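You operate a simulated robot arm through the tools that you are given. There is no shell and no other tool.

The job below is to be done with a simulated two-armed robot. You get a single attempt, and the scene is never put back.

## Task
Drop the grey cart's guard rail, cover both open cartons, raise it again.
Fine: the lids wait on the top deck; one on each carton, seated square; the cartons and the white cases stay where they are.

The check looks at the end state, three seconds after you hand in, the way a careful person would. Anything else that was tipped, shoved, dropped, spilled or broken makes it a failure. Lids that push on must go on centred and level and be pressed home; caps that screw on are set level and turned clockwise until they are tight.

## Robot
Two 7-joint arms with fingered hands on one trunk that stands fixed in place. Base frame: the origin is at the foot of the trunk, x ahead of it, y to its left, z up. Units: mm, rad, N and s.
The left shoulder is at [70, 139, 1058], the right one opposite. Each reaches about 832 mm from its shoulder. Payload 3.9 kg a hand.
The tool frame of a hand sits at the grasp point between the pads (the TCP): z along the fingers, y along the line on which they close. The tips reach 29 mm beyond it. The gripper opens to 100 mm; its body begins 34 mm behind the TCP. The gripper is a hand of 5 fingers: y runs from the thumb to the fingers, the wrist lies at [-15, -105, -177] in the tool frame, and closing takes about 1.5 s.
Orientation is that of the tool frame in the base frame, as a unit quaternion [w, x, y, z]. With the fingers straight down and the wrist toward the robot, the tool's x, y and z point along [0, 1, 0], [1, 0, 0] and [0, 0, -1] of the base frame.

## Interface
- The arms move only by the tool send_rows. It takes "left_targets", "right_targets" or both (then of equal length, played together; a hand with none holds still); each is a list of rows, each a list of 2 entries, a list of its own where there are three numbers: the shift along the tool's x, y, z in mm, then the turn, a rotation vector about the tool's x, y, z in rad. In form: [[[x, y, z], [rx, ry, rz]], ...]. A call has 1 to 20 rows; each row is the pose to reach, as a shift and turn from the pose commanded when the call began, along the tool's axes at that moment. "left_gripper" and "right_gripper" are, for a hand that has rows, the gripper command, from -1 (fully open) to 1 (shut), values between in proportion, set as the call begins (left out, the last holds). A row lasts 0.2 s, in which the tool goes at most 50 mm and 0.15 rad; a call with a longer step from one row to the next is refused whole, and so is a gripper value outside its range. A pose out of reach is approached as far as the arm can. The call stops where the force on the tool passes 40 N (or 10 N more than at its start, if that is more) or the arm is blocked; 0.2 s more then pass. Each finger travels about 153 mm/s and halts on what it meets, pressing with about 26 N; the grip force reading is that of the motor and also rises with nothing between the fingers. The clock runs only during rows and for 0.2 s after the last one: add rows that repeat a pose to give the fingers time. The reply holds the time, the measured pose of the TCP, the force on the tool along the base axes, the opening and the grip force, in the units named above and with some noise, with the torque about the TCP (base axes, N m) and any sound that the robot's microphone picked up.
- Cameras (640 x 400 px; columns grow to the right, rows downward): "scene" is now at [123.1, 45.6, 1371.6]; the picture's right is [0.52, -0.85, 0.00], its down [-0.54, -0.33, -0.77] and it looks along [0.66, 0.40, -0.63] (base axes); focal length 253 px, centre (320, 200). "left" rides on the left gripper at [-66, -86, -121] in its tool frame; the picture's right is [-0.76, -0.31, 0.58], its down [0.59, -0.70, 0.40] and it looks along [0.28, 0.64, 0.71] (tool axes); focal length 247 px, centre (320, 200). "right" rides on the right gripper at [66, -86, -121] in its tool frame; the picture's right is [-0.76, 0.31, -0.58], its down [-0.59, -0.70, 0.40] and it looks along [-0.28, 0.64, 0.71] (tool axes); focal length 247 px, centre (320, 200). There is no depth. A picture from a camera that has moved, and an enlarged one, comes with that camera's place and axes in the base frame and with its lens.
- get_image(camera): a new picture of that camera. It takes no simulated time.
- lift_body(by): slides the trunk up (or, below 0, down) by that many mm; the arms and the scene camera ride with it, the base frame stays. It gives what a move gives, with no picture.
- move_fingers(index, middle, ring, little, thumb_bend, thumb_turn, hand): sets how far each is bent, from 0 (flat) to 100 (curled in); at 30 the hand is open as for a grip, at 70 the pads meet at the TCP. One left out holds its place. A second passes; each finger stops where it meets its share of the squeeze, and holds until it gets a number again. A gripper value or a shape takes the hand back. It gives what a move gives, with no picture; readings hold the bend of each and the force on index, middle, ring, little, thumb and palm. thumb_turn goes from beside the hand (0) to across from the fingers (100), as for a grip.
- hand_shape(shape, hand): the hand has 5 fingers and takes this shape, open, in about a second: jaw (thumb against the fingers, like two jaws); tri (thumb and two fingers); tip (a fingertip pinch); poke (one finger out to press); point (the index stretched); flat (the hand flat); cup (the hand cupped); fist (a fist). The gripper value then closes the fingers along that shape, each until it touches; the sizes above hold for jaw. It gives what a move gives, with no picture.
- pan_tilt(pan, tilt): turns the head with the scene camera to pan (to the left, within 1.501 rad either way) and tilt (down, from -0.506 to 1.204), counted from straight ahead of the robot. It gives what a move gives.
- close_up(camera, box): a new picture of the part [left, top, right, bottom] of that camera's present view, enlarged. It takes no simulated time.
- job_done(): hands the job in; it is judged then, once.

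Places have to be worked out from the pictures, the camera data and where the tool is seen. Open the grippers and draw the arms clear of the work before you hand the job in, unless the task says otherwise.

The tools are called after "Call:" by a JSON object that holds its "method" and its "body". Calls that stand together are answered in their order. send_rows: Moves the arms, as the interface text tells. Its arguments: {"type":"object","properties":{"left_targets":{"type":"array"},"left_gripper":{"type":"number"},"right_targets":{"type":"array"},"right_gripper":{"type":"number"}},"required":[]} The other tools are called the same way: lift_body (by) moves the trunk up or down; hand_shape (shape, hand) gives the hand a shape; move_fingers (index, middle, ring, little, thumb_bend, thumb_turn, hand) moves the fingers one by one; pan_tilt (pan, tilt) turns the head that bears the scene camera; get_image (camera) takes a picture; close_up (camera, box) takes an enlarged picture of a part of a camera's view; job_done () hands the job in.

At the start:

```text
t: 0.0
left_tcp_pos: [391.1, 453.7, 1169.8]
left_ee_rot: [-0.001, 0.544, 0.839, 0.0]
left_ft_force: [-0.1, -0.2, 0.4]
left_ft_torque: [-0.02, 0.0, -0.03]
left_width: 99.8
left_gripper_force: 0.1
left_shape: jaw
left_bend: [30.0, 30.0, 30.0, 30.0, 30.0, 98.0]
left_finger forces: [0.0, 0.1, 0.0, 0.1, 0.0, 0.0]
right_tcp_pos: [555.3, -0.3, 1126.7]
right_ee_rot: [0.001, 0.543, 0.84, 0.001]
right_ft_force: [-0.8, -0.9, 1.2]
right_ft_torque: [0.01, 0.03, -0.01]
right_width: 99.8
right_gripper_force: 0.1
right_shape: jaw
right_bend: [30.0, 30.0, 30.0, 30.0, 30.0, 98.0]
right_finger forces: [0.0, 0.0, 0.0, 0.0, 0.0, 0.0]
trunk travel left (down, up): [-700.0, 140.0]
head pan, tilt (commanded): [0.55, 0.686]
```

scene: 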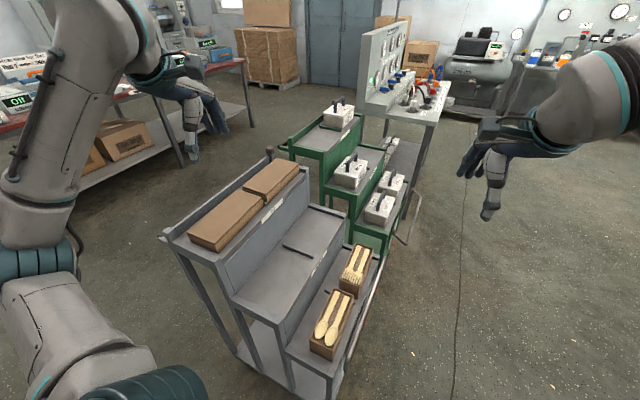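
right: 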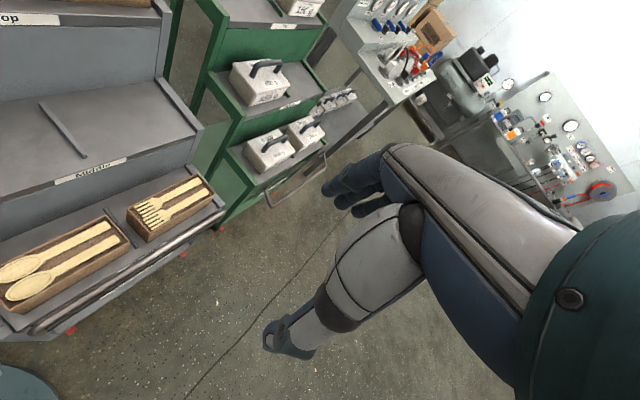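
left: 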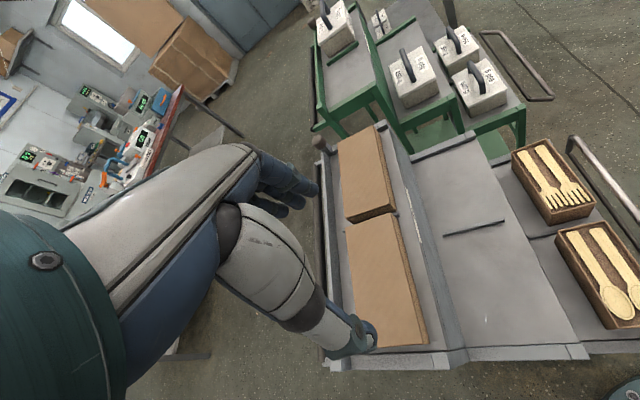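

I'll look at the cart more closely before moving anything.

Call:
{"method": "close_up", "body": {"camera": "scene", "box": [150, 130, 410, 400]}}

Call:
{"method": "close_up", "body": {"camera": "right", "box": [0, 150, 260, 350]}}

Call:
{"method": "close_up", "body": {"camera": "left", "box": [300, 100, 640, 400]}}

```text
1.48 times, centred on (280, 265) of scene
camera zoom: at [123.1, 45.6, 1371.6], right [0.52, -0.85, 0.0], down [-0.54, -0.33, -0.77], along [0.66, 0.4, -0.63], focal length 374 px, centre (379, 104)
```

zoom: 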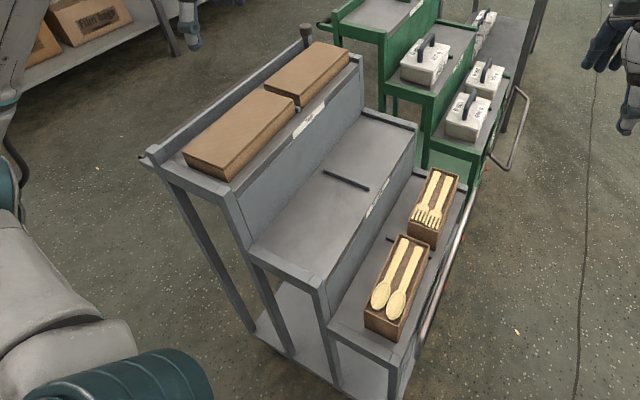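

```text
2.00 times, centred on (130, 250) of right
camera zoom: at [449.4, 24.7, 1248.4], right [0.59, -0.57, 0.58], down [-0.4, -0.82, -0.4], along [0.7, 0.0, -0.71], focal length 494 px, centre (700, 100)
```

zoom: 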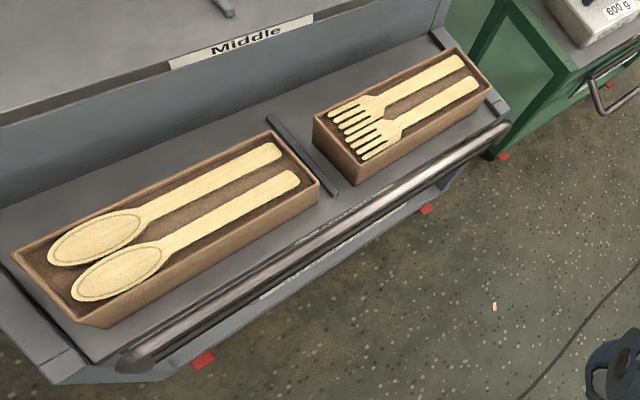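

```text
1.33 times, centred on (470, 250) of left
camera zoom: at [339.4, 358.3, 1290.5], right [0.03, -0.82, -0.58], down [-0.88, 0.25, -0.4], along [0.47, 0.52, -0.71], focal length 329 px, centre (120, 133)
```

zoom: 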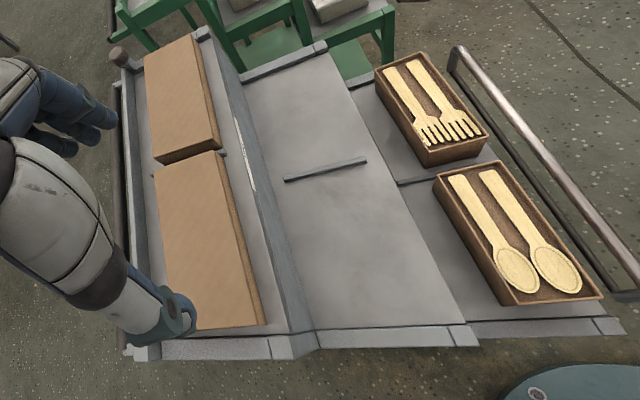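

The cart's long side runs roughly along x with its top deck on the left. I need finer views of the rail, the lids and the carton corners.

Call:
{"method": "close_up", "body": {"camera": "left", "box": [500, 120, 640, 350]}}

Call:
{"method": "close_up", "body": {"camera": "left", "box": [310, 110, 450, 380]}}

Call:
{"method": "close_up", "body": {"camera": "right", "box": [0, 160, 130, 350]}}

Call:
{"method": "close_up", "body": {"camera": "right", "box": [110, 130, 250, 270]}}

Call:
{"method": "close_up", "body": {"camera": "scene", "box": [160, 140, 320, 260]}}

Call:
{"method": "close_up", "body": {"camera": "scene", "box": [280, 230, 400, 400]}}

```text
1.74 times, centred on (570, 235) of left
camera zoom: at [339.4, 358.3, 1290.5], right [0.03, -0.82, -0.58], down [-0.88, 0.25, -0.4], along [0.47, 0.52, -0.71], focal length 430 px, centre (-115, 139)
```

zoom: 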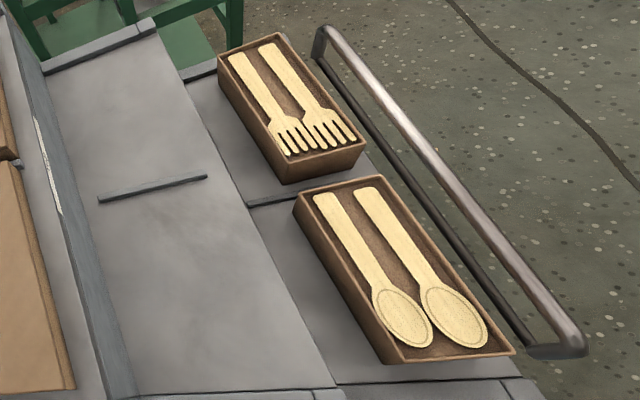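

```text
1.48 times, centred on (380, 245) of left
camera zoom: at [339.4, 358.3, 1290.5], right [0.03, -0.82, -0.58], down [-0.88, 0.25, -0.4], along [0.47, 0.52, -0.71], focal length 366 px, centre (231, 133)
```

zoom: 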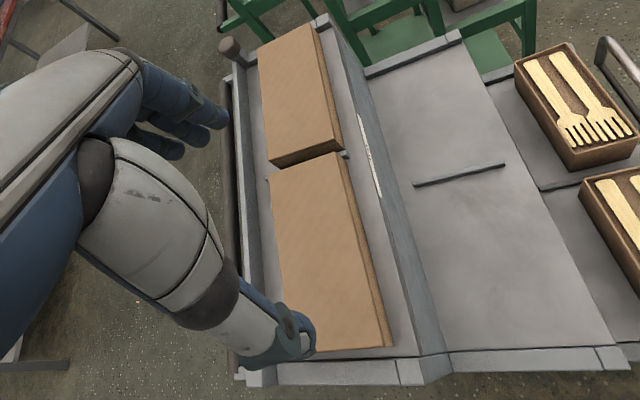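

```text
2.11 times, centred on (65, 255) of right
camera zoom: at [449.4, 24.7, 1248.4], right [0.59, -0.57, 0.58], down [-0.4, -0.82, -0.4], along [0.7, 0.0, -0.71], focal length 520 px, centre (857, 84)
```

zoom: 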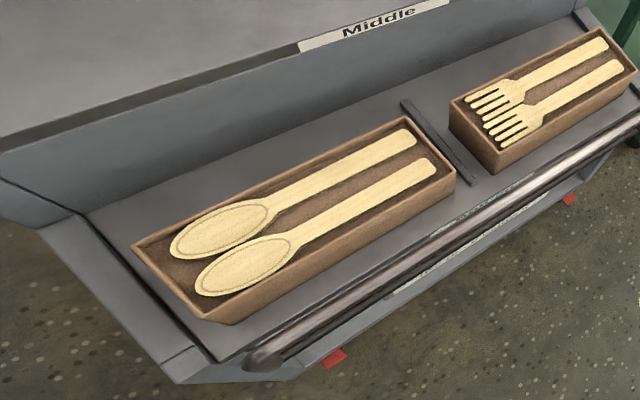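

```text
2.86 times, centred on (180, 200) of right
camera zoom: at [449.4, 24.7, 1248.4], right [0.59, -0.57, 0.58], down [-0.4, -0.82, -0.4], along [0.7, 0.0, -0.71], focal length 706 px, centre (720, 200)
```

zoom: 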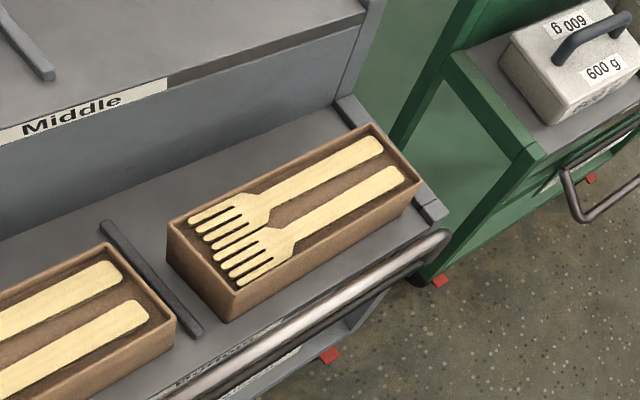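

```text
3.33 times, centred on (240, 200) of scene
camera zoom: at [123.1, 45.6, 1371.6], right [0.52, -0.85, 0.0], down [-0.54, -0.33, -0.77], along [0.66, 0.4, -0.63], focal length 843 px, centre (587, 200)
```

zoom: 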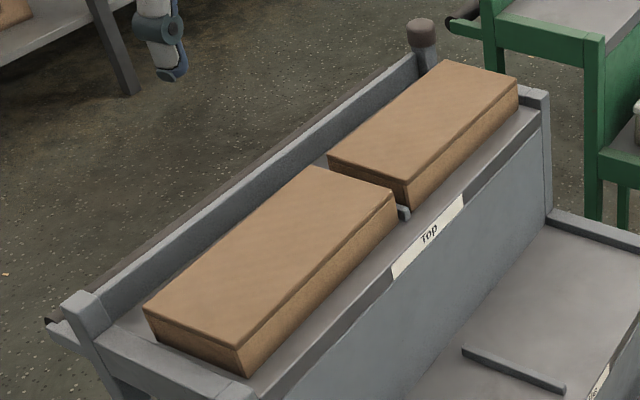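

```text
2.35 times, centred on (340, 315) of scene
camera zoom: at [123.1, 45.6, 1371.6], right [0.52, -0.85, 0.0], down [-0.54, -0.33, -0.77], along [0.66, 0.4, -0.63], focal length 595 px, centre (273, -71)
```

zoom: 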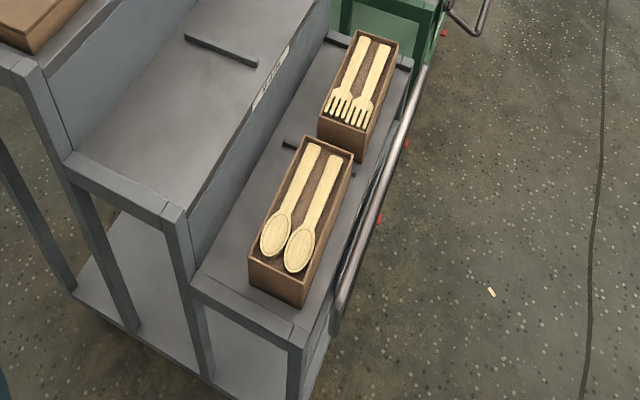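

The cartons come out near z≈638 at the rim (about 170 x 70), the lids near z≈926, and the whole cart is yawed about 7°. Next I want to understand the rail mechanism, so I zoom on the grey rail's ends and on the green cart's rail for comparison.

Call:
{"method": "close_up", "body": {"camera": "scene", "box": [370, 160, 450, 260]}}

Call:
{"method": "close_up", "body": {"camera": "right", "box": [180, 100, 340, 240]}}

Call:
{"method": "close_up", "body": {"camera": "left", "box": [560, 130, 640, 210]}}

Call:
{"method": "close_up", "body": {"camera": "right", "box": [20, 290, 120, 350]}}

Call:
{"method": "close_up", "body": {"camera": "scene", "box": [310, 320, 400, 400]}}

```text
4.00 times, centred on (410, 210) of scene
camera zoom: at [123.1, 45.6, 1371.6], right [0.52, -0.85, 0.0], down [-0.54, -0.33, -0.77], along [0.66, 0.4, -0.63], focal length 1011 px, centre (-40, 160)
```

zoom: 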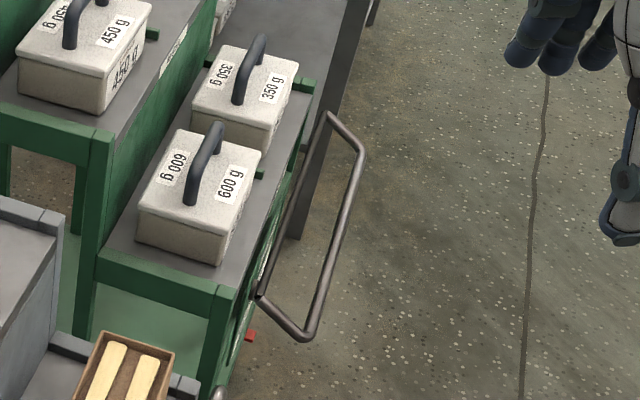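

```text
2.86 times, centred on (260, 170) of right
camera zoom: at [449.4, 24.7, 1248.4], right [0.59, -0.57, 0.58], down [-0.4, -0.82, -0.4], along [0.7, 0.0, -0.71], focal length 706 px, centre (491, 286)
```

zoom: 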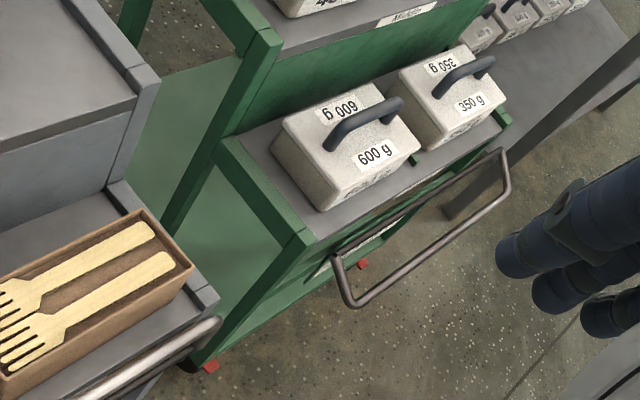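

```text
5.00 times, centred on (600, 170) of left
camera zoom: at [339.4, 358.3, 1290.5], right [0.03, -0.82, -0.58], down [-0.88, 0.25, -0.4], along [0.47, 0.52, -0.71], focal length 1235 px, centre (-1080, 350)
```

zoom: 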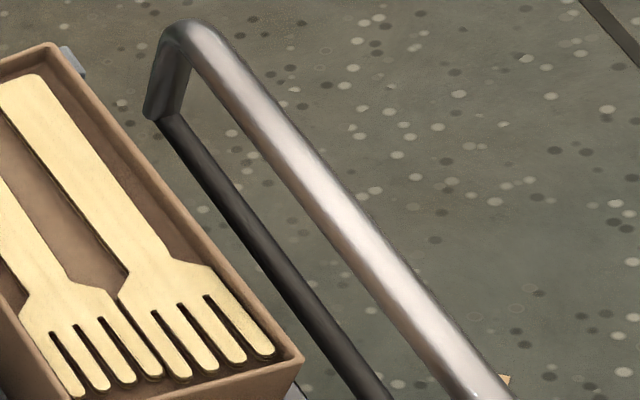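

```text
6.40 times, centred on (70, 320) of right
camera zoom: at [449.4, 24.7, 1248.4], right [0.59, -0.57, 0.58], down [-0.4, -0.82, -0.4], along [0.7, 0.0, -0.71], focal length 1581 px, centre (1920, -568)
```

zoom: 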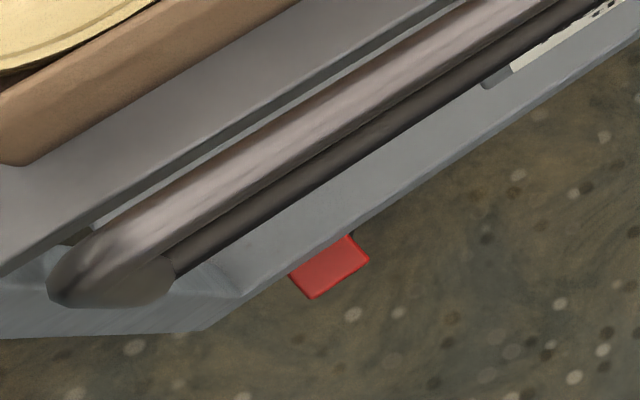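

```text
5.00 times, centred on (355, 360) of scene
camera zoom: at [123.1, 45.6, 1371.6], right [0.52, -0.85, 0.0], down [-0.54, -0.33, -0.77], along [0.66, 0.4, -0.63], focal length 1264 px, centre (145, -600)
```

zoom: 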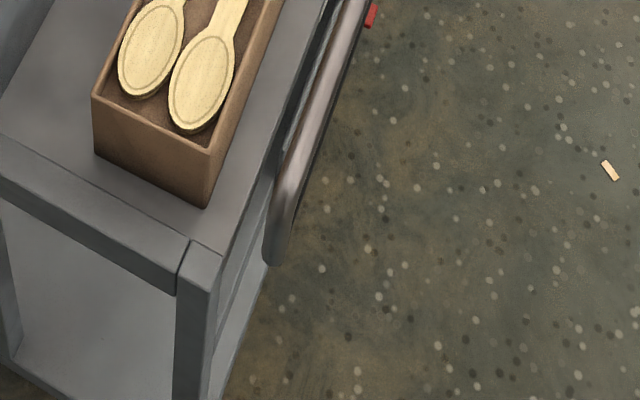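

The green cart's rail is swung outward on a hinge rod, so the grey rail must be the same kind: a loop hinged near deck level (z≈558) and standing up to z≈630. I bring the right hand over to the free side and turn it to look at the rail and cartons from the front.

Call:
{"method": "send_rows", "body": {"right_targets": [[[0.7, -1.5, 34], [0, 0, -0.141]], [[1.4, -3, 68], [0, 0, -0.282]], [[2.1, -4.5, 102], [0, 0, -0.422]], [[2.8, -6, 136], [0, 0, -0.563]], [[3.5, -7.5, 170], [0, 0, -0.704]], [[4.2, -9, 204], [0, 0, -0.845]], [[4.9, -10.5, 238], [0, 0, -0.985]], [[5.6, -12, 272], [0, 0, -1.126]], [[6.2, -13.7, 307], [0, 0, -1.267]], [[6.2, -13.7, 307], [0, 0, -1.267]]]}}

```text
t: 2.2
left_tcp_pos: [391.0, 455.8, 1169.2]
left_ee_rot: [0.001, 0.543, 0.84, -0.001]
left_ft_force: [-0.3, 0.8, 0.3]
left_ft_torque: [-0.04, -0.04, -0.02]
left_width: 99.9
left_gripper_force: 0.0
left_shape: jaw
left_bend: [30.0, 30.0, 30.0, 30.0, 30.0, 98.0]
left_finger forces: [0.1, 0.0, 0.1, 0.1, 0.1, 0.1]
right_tcp_pos: [540.2, 1.2, 819.8]
right_ee_rot: [-0.001, -0.061, 0.998, -0.002]
right_ft_force: [-0.6, -0.2, -0.4]
right_ft_torque: [-0.01, 0.05, -0.01]
right_width: 99.8
right_gripper_force: 0.0
right_shape: jaw
right_bend: [30.0, 30.0, 30.0, 30.0, 30.0, 98.0]
right_finger forces: [0.0, 0.1, 0.0, 0.0, 0.0, 0.0]
right hand out of reach, approached as far as the arm can: row 2, 3, 4, 5, 6, 7
trunk travel left (down, up): [-700.0, 140.0]
head pan, tilt (commanded): [0.55, 0.686]
```

The right hand is at (540, 1, 820) with the wanted yaw. Now I take its view of the rail and cartons.

Call:
{"method": "get_image", "body": {"camera": "right"}}

Call:
{"method": "get_image", "body": {"camera": "scene"}}

```text
taken
camera right: at [484.4, -91.1, 942.0], right [0.72, 0.4, 0.58], down [0.67, -0.63, -0.4], along [0.2, 0.67, -0.72], focal length 247 px, centre (320, 200)
```

right: 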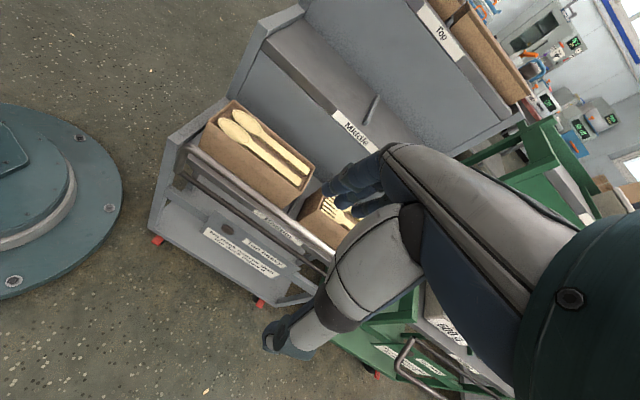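

```text
taken
camera scene: at [123.1, 48.1, 1371.5], right [0.52, -0.85, 0.0], down [-0.54, -0.33, -0.77], along [0.66, 0.4, -0.63], focal length 253 px, centre (320, 200)
```

scene: 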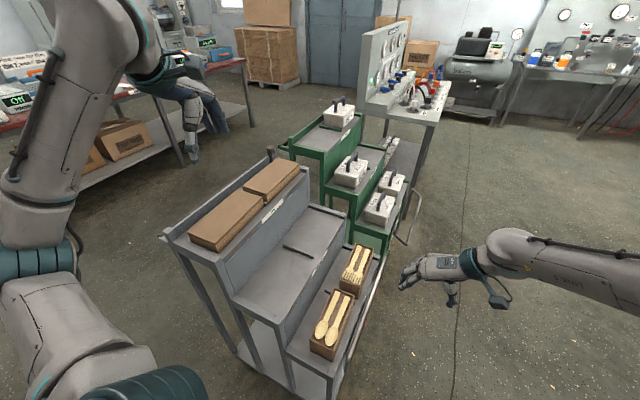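

There are labels on the cart's front face. I zoom in to read them, and on the rail.

Call:
{"method": "close_up", "body": {"camera": "right", "box": [150, 180, 340, 310]}}

Call:
{"method": "close_up", "body": {"camera": "right", "box": [190, 200, 300, 290]}}

Call:
{"method": "close_up", "body": {"camera": "right", "box": [340, 300, 480, 400]}}

Call:
{"method": "close_up", "body": {"camera": "right", "box": [150, 90, 250, 200]}}

```text
3.08 times, centred on (245, 245) of right
camera zoom: at [484.4, -91.1, 942.0], right [0.72, 0.4, 0.58], down [0.67, -0.63, -0.4], along [0.2, 0.67, -0.72], focal length 760 px, centre (551, 62)
```

zoom: 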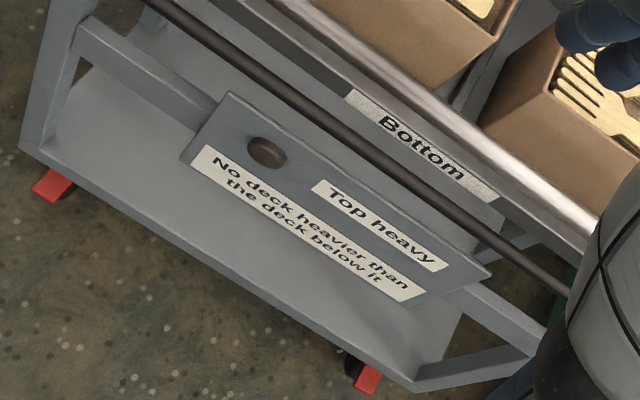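

```text
4.44 times, centred on (245, 245) of right
camera zoom: at [484.4, -91.1, 942.0], right [0.72, 0.4, 0.58], down [0.67, -0.63, -0.4], along [0.2, 0.67, -0.72], focal length 1098 px, centre (653, 0)
```

zoom: 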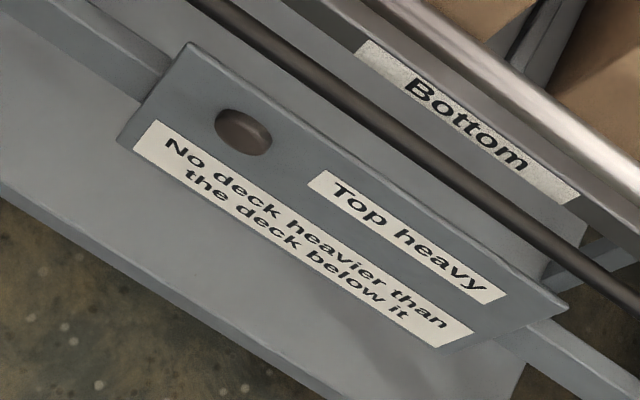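

```text
4.00 times, centred on (410, 350) of right
camera zoom: at [484.4, -91.1, 942.0], right [0.72, 0.4, 0.58], down [0.67, -0.63, -0.4], along [0.2, 0.67, -0.72], focal length 988 px, centre (-40, -400)
```

zoom: 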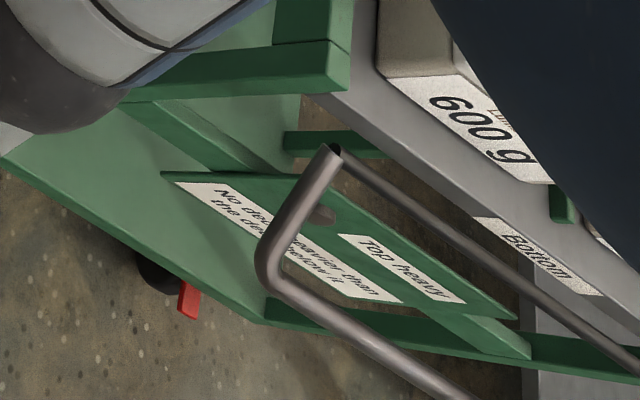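

```text
3.64 times, centred on (200, 145) of right
camera zoom: at [484.4, -91.1, 942.0], right [0.72, 0.4, 0.58], down [0.67, -0.63, -0.4], along [0.2, 0.67, -0.72], focal length 898 px, centre (756, 400)
```

zoom: 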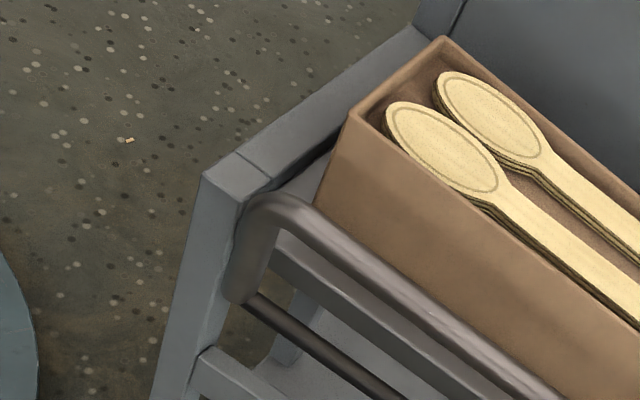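

The lamp on the plate ("Top heavy", no deck heavier than the one below) is unlit; the rail is a loop pivoting on the dark rod. I zoom once more for accurate edge lines of rail and cartons from this closer view.

Call:
{"method": "close_up", "body": {"camera": "right", "box": [270, 130, 350, 190]}}

Call:
{"method": "close_up", "body": {"camera": "right", "box": [260, 190, 350, 290]}}

Call:
{"method": "close_up", "body": {"camera": "left", "box": [490, 120, 640, 350]}}

Call:
{"method": "close_up", "body": {"camera": "right", "box": [170, 130, 250, 190]}}

```text
6.67 times, centred on (310, 160) of right
camera zoom: at [484.4, -91.1, 942.0], right [0.72, 0.4, 0.58], down [0.67, -0.63, -0.4], along [0.2, 0.67, -0.72], focal length 1646 px, centre (387, 467)
```

zoom: 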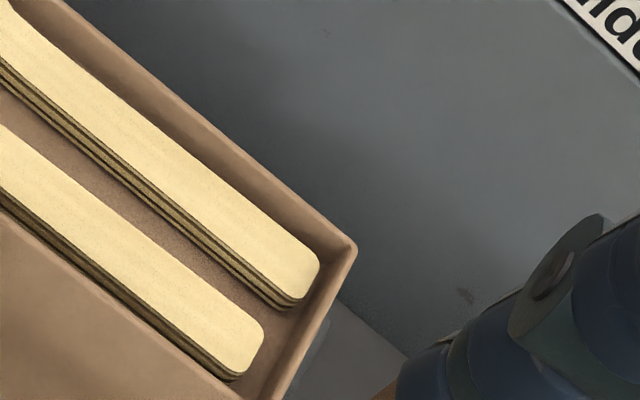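

```text
4.00 times, centred on (305, 240) of right
camera zoom: at [484.4, -91.1, 942.0], right [0.72, 0.4, 0.58], down [0.67, -0.63, -0.4], along [0.2, 0.67, -0.72], focal length 988 px, centre (380, 40)
```

zoom: 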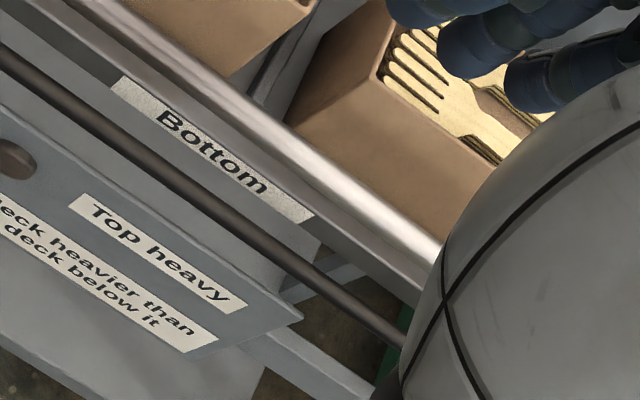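

```text
1.74 times, centred on (565, 235) of left
camera zoom: at [339.5, 360.7, 1289.8], right [0.03, -0.82, -0.58], down [-0.88, 0.25, -0.4], along [0.47, 0.52, -0.71], focal length 430 px, centre (-106, 139)
```

zoom: 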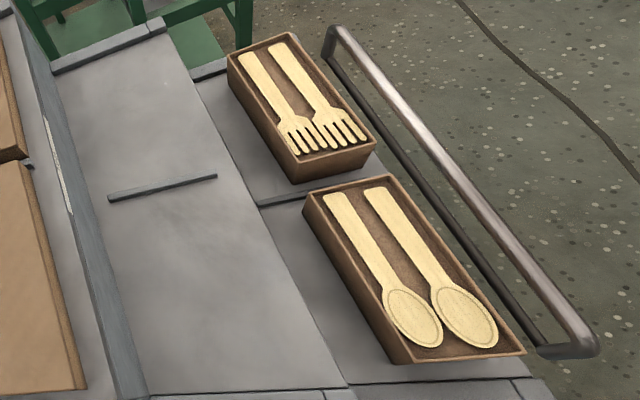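

```text
6.67 times, centred on (210, 160) of right
camera zoom: at [484.4, -91.1, 942.0], right [0.72, 0.4, 0.58], down [0.67, -0.63, -0.4], along [0.2, 0.67, -0.72], focal length 1646 px, centre (1053, 467)
```

zoom: 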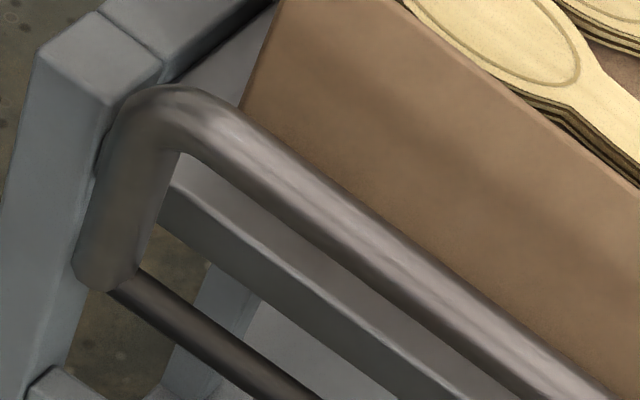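

Bar and rod are clear: the bar sits near y≈133 at x≈552, z≈628, about 45 mm in front of the cartons. I move the right hand to above the bar's middle with a narrowed jaw.

Call:
{"method": "send_rows", "body": {"right_targets": [[[-5.6, 26, 20], [0, 0, 0]], [[-11.2, 52, 40], [0, 0, 0]], [[-16.8, 78, 60], [0, 0, 0]], [[-22.4, 104, 80], [0, 0, 0]], [[-28.1, 130.6, 100], [0, 0, 0]], [[-28.1, 130.6, 100], [0, 0, 0]]], "right_gripper": 0.1}}

```text
t: 3.6
left_tcp_pos: [390.6, 452.4, 1170.1]
left_ee_rot: [0.0, 0.544, 0.839, 0.0]
left_ft_force: [-0.1, 0.6, 0.8]
left_ft_torque: [0.01, -0.06, 0.0]
left_width: 100.0
left_gripper_force: 0.0
left_shape: jaw
left_bend: [30.0, 30.0, 30.0, 30.0, 30.0, 98.0]
left_finger forces: [0.1, 0.0, 0.0, 0.0, 0.1, 0.1]
right_tcp_pos: [552.1, 134.0, 720.2]
right_ee_rot: [0.0, -0.058, 0.998, 0.0]
right_ft_force: [-0.8, -0.6, 0.6]
right_ft_torque: [0.01, -0.02, 0.01]
right_width: 45.9
right_gripper_force: 0.1
right_shape: jaw
right_bend: [42.0, 45.0, 74.0, 51.0, 39.0, 100.0]
right_finger forces: [0.0, 0.1, 0.0, 0.0, 0.0, 0.0]
trunk travel left (down, up): [-700.0, 140.0]
head pan, tilt (commanded): [0.55, 0.686]
```

Call:
{"method": "get_image", "body": {"camera": "right"}}

Call:
{"method": "close_up", "body": {"camera": "left", "box": [490, 100, 640, 350]}}

Call:
{"method": "close_up", "body": {"camera": "scene", "box": [280, 200, 480, 390]}}

```text
taken
camera right: at [495.5, 40.9, 840.8], right [0.72, 0.39, 0.58], down [0.67, -0.63, -0.4], along [0.21, 0.67, -0.71], focal length 247 px, centre (320, 200)
```

right: 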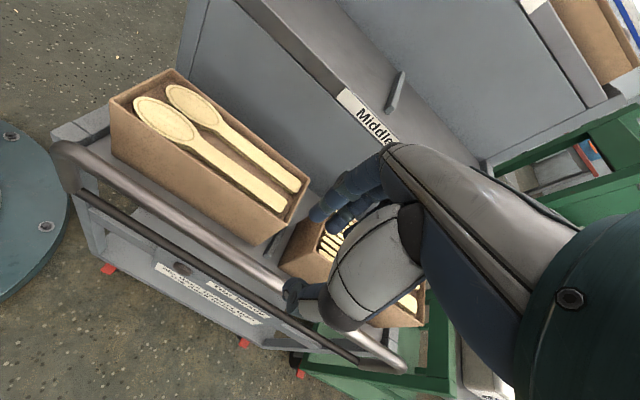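

```text
1.60 times, centred on (565, 225) of left
camera zoom: at [339.1, 357.8, 1290.8], right [0.03, -0.82, -0.58], down [-0.88, 0.25, -0.4], along [0.47, 0.52, -0.71], focal length 395 px, centre (-72, 160)
```

zoom: 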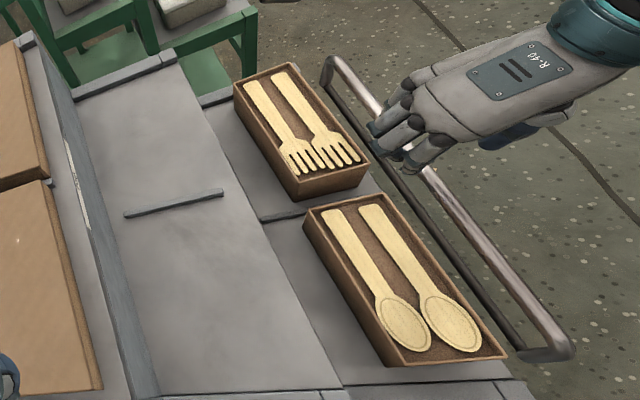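

```text
2.11 times, centred on (380, 295) of scene
camera zoom: at [122.8, 45.1, 1371.6], right [0.52, -0.85, 0.0], down [-0.54, -0.33, -0.77], along [0.66, 0.4, -0.63], focal length 532 px, centre (194, 0)
```

zoom: 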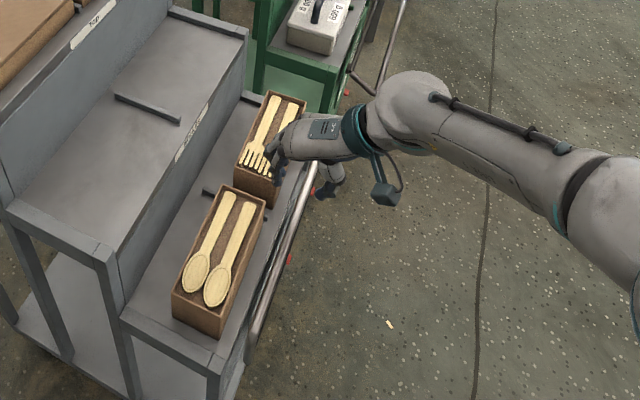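

The jaw hovers over the bar, thumb outside and fingers inside. I zoom in to check alignment before lowering.

Call:
{"method": "close_up", "body": {"camera": "right", "box": [220, 180, 420, 380]}}

Call:
{"method": "close_up", "body": {"camera": "right", "box": [40, 60, 330, 300]}}

Call:
{"method": "close_up", "body": {"camera": "left", "box": [570, 130, 640, 220]}}

```text
2.00 times, centred on (320, 280) of right
camera zoom: at [495.5, 40.9, 840.8], right [0.72, 0.39, 0.58], down [0.67, -0.63, -0.4], along [0.21, 0.67, -0.71], focal length 494 px, centre (320, 40)
```

zoom: 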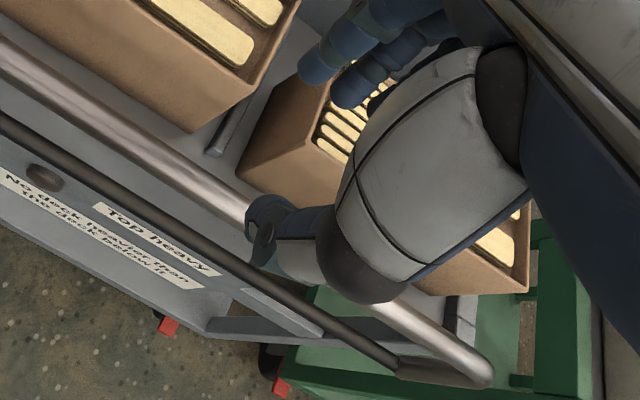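

```text
1.67 times, centred on (185, 180) of right
camera zoom: at [495.5, 40.9, 840.8], right [0.72, 0.39, 0.58], down [0.67, -0.63, -0.4], along [0.21, 0.67, -0.71], focal length 412 px, centre (545, 233)
```

zoom: 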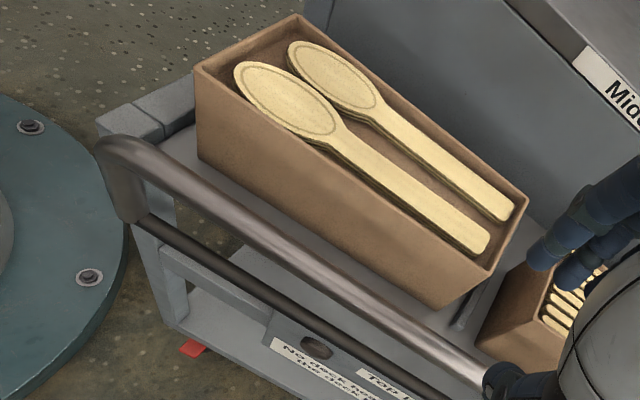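

```text
4.44 times, centred on (605, 175) of left
camera zoom: at [339.1, 357.8, 1290.8], right [0.03, -0.82, -0.58], down [-0.88, 0.25, -0.4], along [0.47, 0.52, -0.71], focal length 1098 px, centre (-947, 311)
```

zoom: 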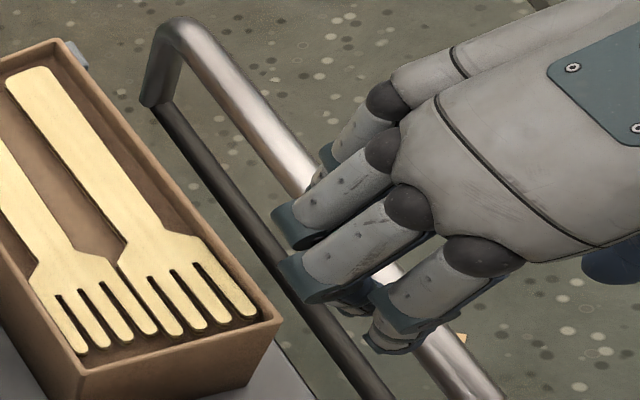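

From this nearer view the bar is at about y≈127.5 for x≈552, with cartons' front faces about 50 mm further in. I narrow the jaw slightly, shift 6 mm outward and lower around the bar in small steps.

Call:
{"method": "send_rows", "body": {"right_targets": [[[0.7, -6, 10], [0, 0, 0]], [[0.7, -6, 25], [0, 0, 0]], [[0.7, -6, 40], [0, 0, 0]], [[0.7, -6, 52], [0, 0, 0]], [[0.7, -6, 60], [0, 0, 0]], [[0.7, -6, 60], [0, 0, 0]]], "right_gripper": 0.25}}

Call:
{"method": "close_up", "body": {"camera": "right", "box": [220, 180, 420, 380]}}

Call:
{"method": "close_up", "body": {"camera": "left", "box": [570, 130, 640, 220]}}

```text
t: 5.0
left_tcp_pos: [391.2, 454.5, 1169.6]
left_ee_rot: [0.0, 0.543, 0.84, 0.0]
left_ft_force: [0.4, 0.7, 0.6]
left_ft_torque: [0.0, 0.02, -0.02]
left_width: 99.9
left_gripper_force: 0.0
left_shape: jaw
left_bend: [30.0, 30.0, 30.0, 30.0, 30.0, 98.0]
left_finger forces: [0.0, 0.1, 0.1, 0.1, 0.0, 0.0]
right_tcp_pos: [551.0, 125.3, 659.8]
right_ee_rot: [-0.001, -0.059, 0.998, 0.0]
right_ft_force: [-0.3, -0.1, -0.5]
right_ft_torque: [0.01, -0.04, -0.04]
right_width: 37.7
right_gripper_force: 0.0
right_shape: jaw
right_bend: [45.0, 48.0, 75.0, 53.0, 42.0, 100.0]
right_finger forces: [0.0, 0.1, 0.1, 0.1, 0.0, 0.0]
trunk travel left (down, up): [-700.0, 140.0]
head pan, tilt (commanded): [0.55, 0.686]
```

```text
2.00 times, centred on (320, 280) of right
camera zoom: at [496.3, 33.6, 781.0], right [0.72, 0.39, 0.58], down [0.67, -0.63, -0.4], along [0.21, 0.67, -0.71], focal length 494 px, centre (320, 40)
```

zoom: 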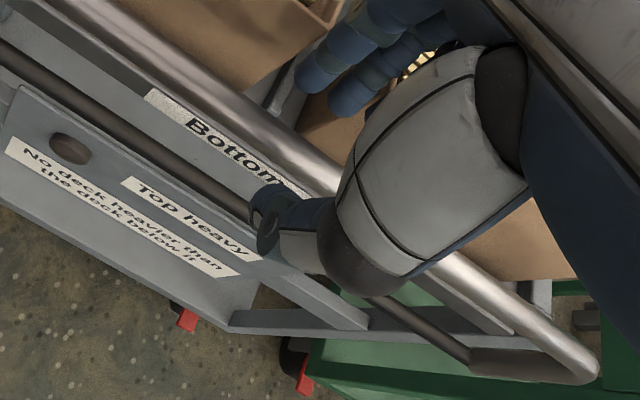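

```text
4.44 times, centred on (605, 175) of left
camera zoom: at [339.3, 358.3, 1290.6], right [0.03, -0.82, -0.58], down [-0.88, 0.25, -0.4], along [0.47, 0.52, -0.71], focal length 1098 px, centre (-947, 311)
```

zoom: 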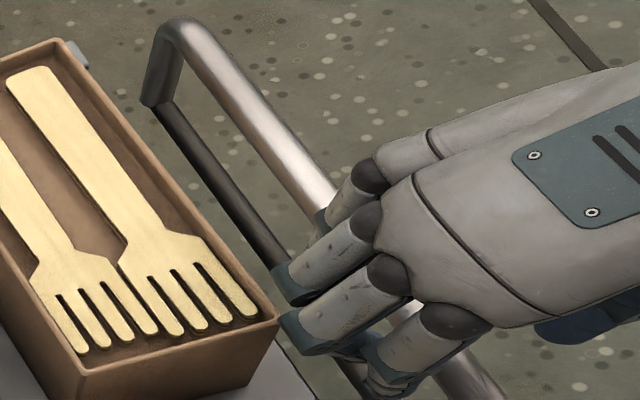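

The bar runs right between thumb and fingers and finger backs clear the cartons by roughly 10 mm. I lower the last 28 mm and then close gently on the bar.

Call:
{"method": "send_rows", "body": {"right_targets": [[[0, 2, 10], [0, 0, 0]], [[0, 2, 20], [0, 0, 0]], [[0, 2, 28], [0, 0, 0]], [[0, 2, 28], [0, 0, 0]]], "right_gripper": 0.25}}

Call:
{"method": "close_up", "body": {"camera": "right", "box": [220, 180, 420, 380]}}

Call:
{"method": "close_up", "body": {"camera": "left", "box": [570, 130, 640, 220]}}

```text
t: 6.0
left_tcp_pos: [389.6, 453.5, 1170.5]
left_ee_rot: [0.0, 0.544, 0.839, 0.0]
left_ft_force: [-0.4, -1.3, -0.7]
left_ft_torque: [0.04, 0.02, -0.01]
left_width: 99.7
left_gripper_force: 0.1
left_shape: jaw
left_bend: [30.0, 30.0, 30.0, 30.0, 30.0, 98.0]
left_finger forces: [0.0, 0.0, 0.1, 0.0, 0.0, 0.1]
right_tcp_pos: [552.1, 128.9, 630.6]
right_ee_rot: [0.0, -0.059, 0.998, 0.0]
right_ft_force: [0.6, -0.7, 1.3]
right_ft_torque: [0.06, -0.01, -0.04]
right_width: 38.0
right_gripper_force: 0.2
right_shape: jaw
right_bend: [45.0, 48.0, 75.0, 53.0, 42.0, 100.0]
right_finger forces: [0.1, 0.0, 1.5, 0.0, 0.0, 0.0]
trunk travel left (down, up): [-700.0, 140.0]
head pan, tilt (commanded): [0.55, 0.686]
```

```text
2.00 times, centred on (320, 280) of right
camera zoom: at [496.8, 35.5, 753.0], right [0.72, 0.39, 0.58], down [0.67, -0.63, -0.4], along [0.21, 0.67, -0.71], focal length 494 px, centre (320, 40)
```

zoom: 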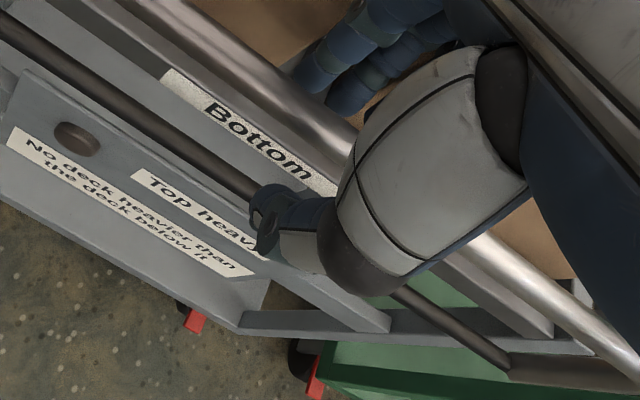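

```text
4.44 times, centred on (605, 175) of left
camera zoom: at [339.3, 358.1, 1290.7], right [0.03, -0.82, -0.58], down [-0.88, 0.25, -0.4], along [0.47, 0.52, -0.71], focal length 1098 px, centre (-947, 311)
```

zoom: 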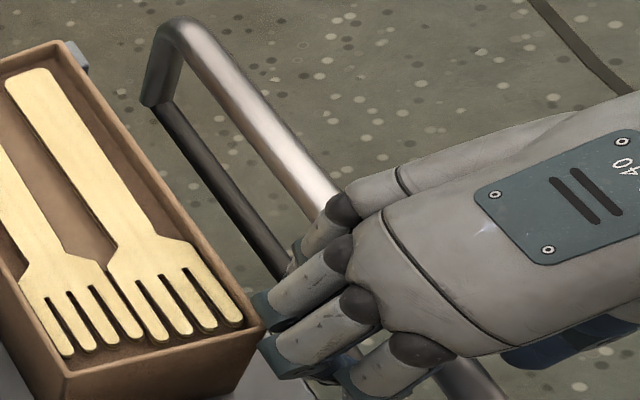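

The fork carton's near corner looks shifted a few millimetres by the finger backs, so I'll stop going in and close the jaw, which draws the fingers away from the carton. I'll check the carton's position afterwards.

Call:
{"method": "send_rows", "body": {"right_targets": [[[0, 0, 0], [0, 0, 0]], [[0, 0, 0], [0, 0, 0]], [[0, 0, 0], [0, 0, 0]], [[0, 0, 0], [0, 0, 0]], [[0, 0, 0], [0, 0, 0]], [[0, 0, 0], [0, 0, 0]]], "right_gripper": 0.9}}

Call:
{"method": "close_up", "body": {"camera": "left", "box": [500, 120, 640, 220]}}

Call:
{"method": "close_up", "body": {"camera": "scene", "box": [300, 220, 420, 370]}}

```text
t: 7.4
left_tcp_pos: [392.1, 453.6, 1170.1]
left_ee_rot: [0.0, 0.543, 0.84, 0.0]
left_ft_force: [0.2, -0.1, 0.0]
left_ft_torque: [0.0, 0.02, 0.03]
left_width: 99.4
left_gripper_force: 0.1
left_shape: jaw
left_bend: [30.0, 30.0, 30.0, 30.0, 30.0, 98.0]
left_finger forces: [0.1, 0.0, 0.1, 0.0, 0.1, 0.0]
right_tcp_pos: [552.4, 128.3, 631.1]
right_ee_rot: [0.0, -0.059, 0.998, 0.0]
right_ft_force: [-0.9, 0.9, 0.0]
right_ft_torque: [0.0, 0.03, -0.01]
right_width: 5.9
right_gripper_force: 0.0
right_shape: jaw
right_bend: [67.0, 66.0, 71.0, 65.0, 71.0, 100.0]
right_finger forces: [0.6, 0.0, 0.0, 0.1, 0.0, 0.0]
trunk travel left (down, up): [-700.0, 140.0]
head pan, tilt (commanded): [0.55, 0.686]
```

```text
4.00 times, centred on (570, 170) of left
camera zoom: at [339.5, 358.4, 1290.5], right [0.03, -0.82, -0.58], down [-0.88, 0.25, -0.4], along [0.47, 0.52, -0.71], focal length 988 px, centre (-680, 320)
```

zoom: 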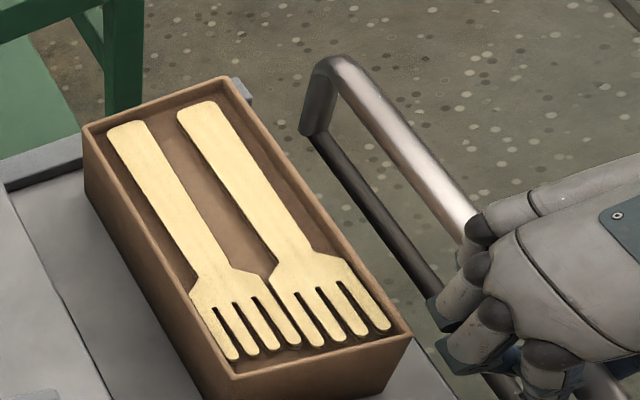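

```text
2.67 times, centred on (360, 295) of scene
camera zoom: at [123.1, 45.7, 1371.6], right [0.52, -0.85, 0.0], down [-0.54, -0.33, -0.77], along [0.66, 0.4, -0.63], focal length 674 px, centre (213, -53)
```

zoom: 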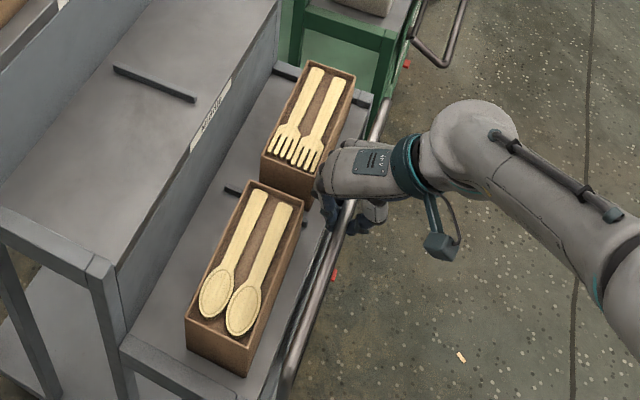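

The jaw closed to its commanded width with no grip force, so the bar isn't between the pads. I look at the right camera to see where it is relative to the fingers.

Call:
{"method": "get_image", "body": {"camera": "right"}}

Call:
{"method": "close_up", "body": {"camera": "right", "box": [240, 200, 400, 340]}}

Call:
{"method": "close_up", "body": {"camera": "left", "box": [580, 150, 640, 240]}}

```text
taken
camera right: at [496.8, 35.8, 753.0], right [0.72, 0.39, 0.58], down [0.67, -0.63, -0.4], along [0.21, 0.67, -0.71], focal length 247 px, centre (320, 200)
```

right: 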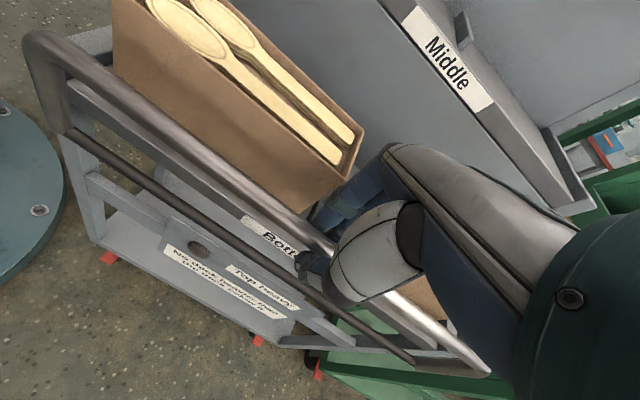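

```text
2.86 times, centred on (320, 270) of right
camera zoom: at [496.8, 35.8, 753.0], right [0.72, 0.39, 0.58], down [0.67, -0.63, -0.4], along [0.21, 0.67, -0.71], focal length 706 px, centre (320, 0)
```

zoom: 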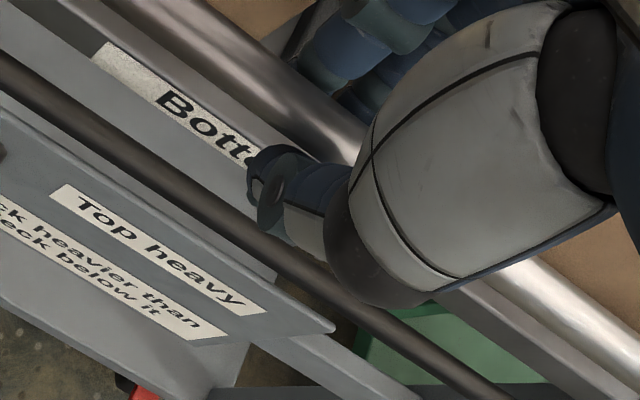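

```text
4.44 times, centred on (610, 195) of left
camera zoom: at [339.5, 358.4, 1290.5], right [0.03, -0.82, -0.58], down [-0.88, 0.25, -0.4], along [0.47, 0.52, -0.71], focal length 1098 px, centre (-969, 222)
```

zoom: 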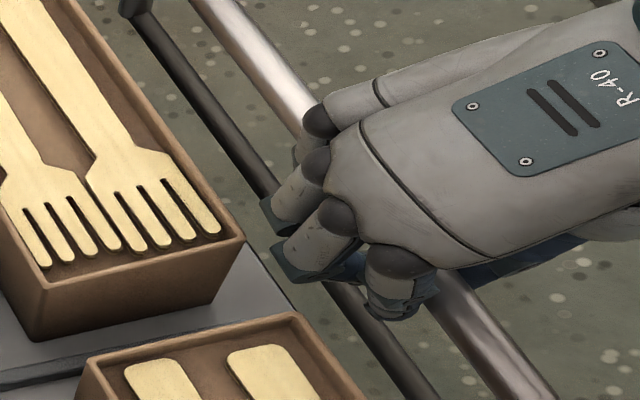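

The thumb is outside and the fingers inside the bar, yet no squeeze shows. I command full closing to learn whether the bar is actually held.

Call:
{"method": "send_rows", "body": {"right_targets": [[[0, 0, 0], [0, 0, 0]], [[0, 0, 0], [0, 0, 0]], [[0, 0, 0], [0, 0, 0]], [[0, 0, 0], [0, 0, 0]]], "right_gripper": 1}}

Call:
{"method": "close_up", "body": {"camera": "right", "box": [240, 180, 420, 340]}}

Call:
{"method": "close_up", "body": {"camera": "scene", "box": [380, 260, 450, 330]}}

```text
t: 8.4
left_tcp_pos: [391.5, 455.3, 1169.3]
left_ee_rot: [0.0, 0.543, 0.84, -0.001]
left_ft_force: [-0.5, 0.2, -0.5]
left_ft_torque: [0.01, 0.01, 0.02]
left_width: 100.0
left_gripper_force: 0.1
left_shape: jaw
left_bend: [30.0, 30.0, 30.0, 30.0, 30.0, 98.0]
left_finger forces: [0.0, 0.0, 0.1, 0.0, 0.1, 0.0]
right_tcp_pos: [552.9, 129.6, 629.9]
right_ee_rot: [-0.001, -0.059, 0.998, -0.001]
right_ft_force: [0.5, 1.5, -8.9]
right_ft_torque: [0.02, -0.05, 0.18]
right_width: 0.7
right_gripper_force: 26.1
right_shape: jaw
right_bend: [71.0, 70.0, 70.0, 70.0, 71.0, 100.0]
right_finger forces: [13.4, 6.0, 2.9, 2.1, 24.9, 0.0]
trunk travel left (down, up): [-700.0, 140.0]
head pan, tilt (commanded): [0.55, 0.686]
```

```text
2.50 times, centred on (330, 260) of right
camera zoom: at [497.1, 35.8, 751.9], right [0.72, 0.39, 0.58], down [0.67, -0.63, -0.4], along [0.2, 0.67, -0.71], focal length 617 px, centre (295, 50)
```

zoom: 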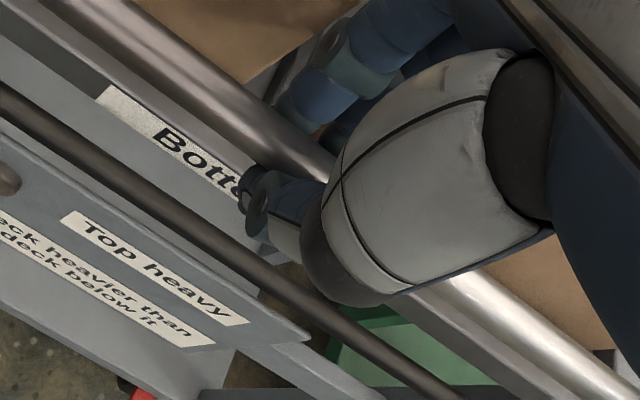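

```text
5.71 times, centred on (415, 295) of scene
camera zoom: at [124.4, 46.1, 1371.4], right [0.52, -0.85, 0.0], down [-0.54, -0.33, -0.77], along [0.66, 0.4, -0.63], focal length 1445 px, centre (-223, -343)
```

zoom: 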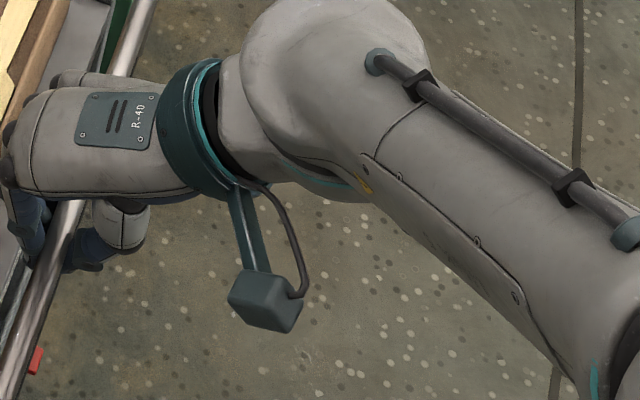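

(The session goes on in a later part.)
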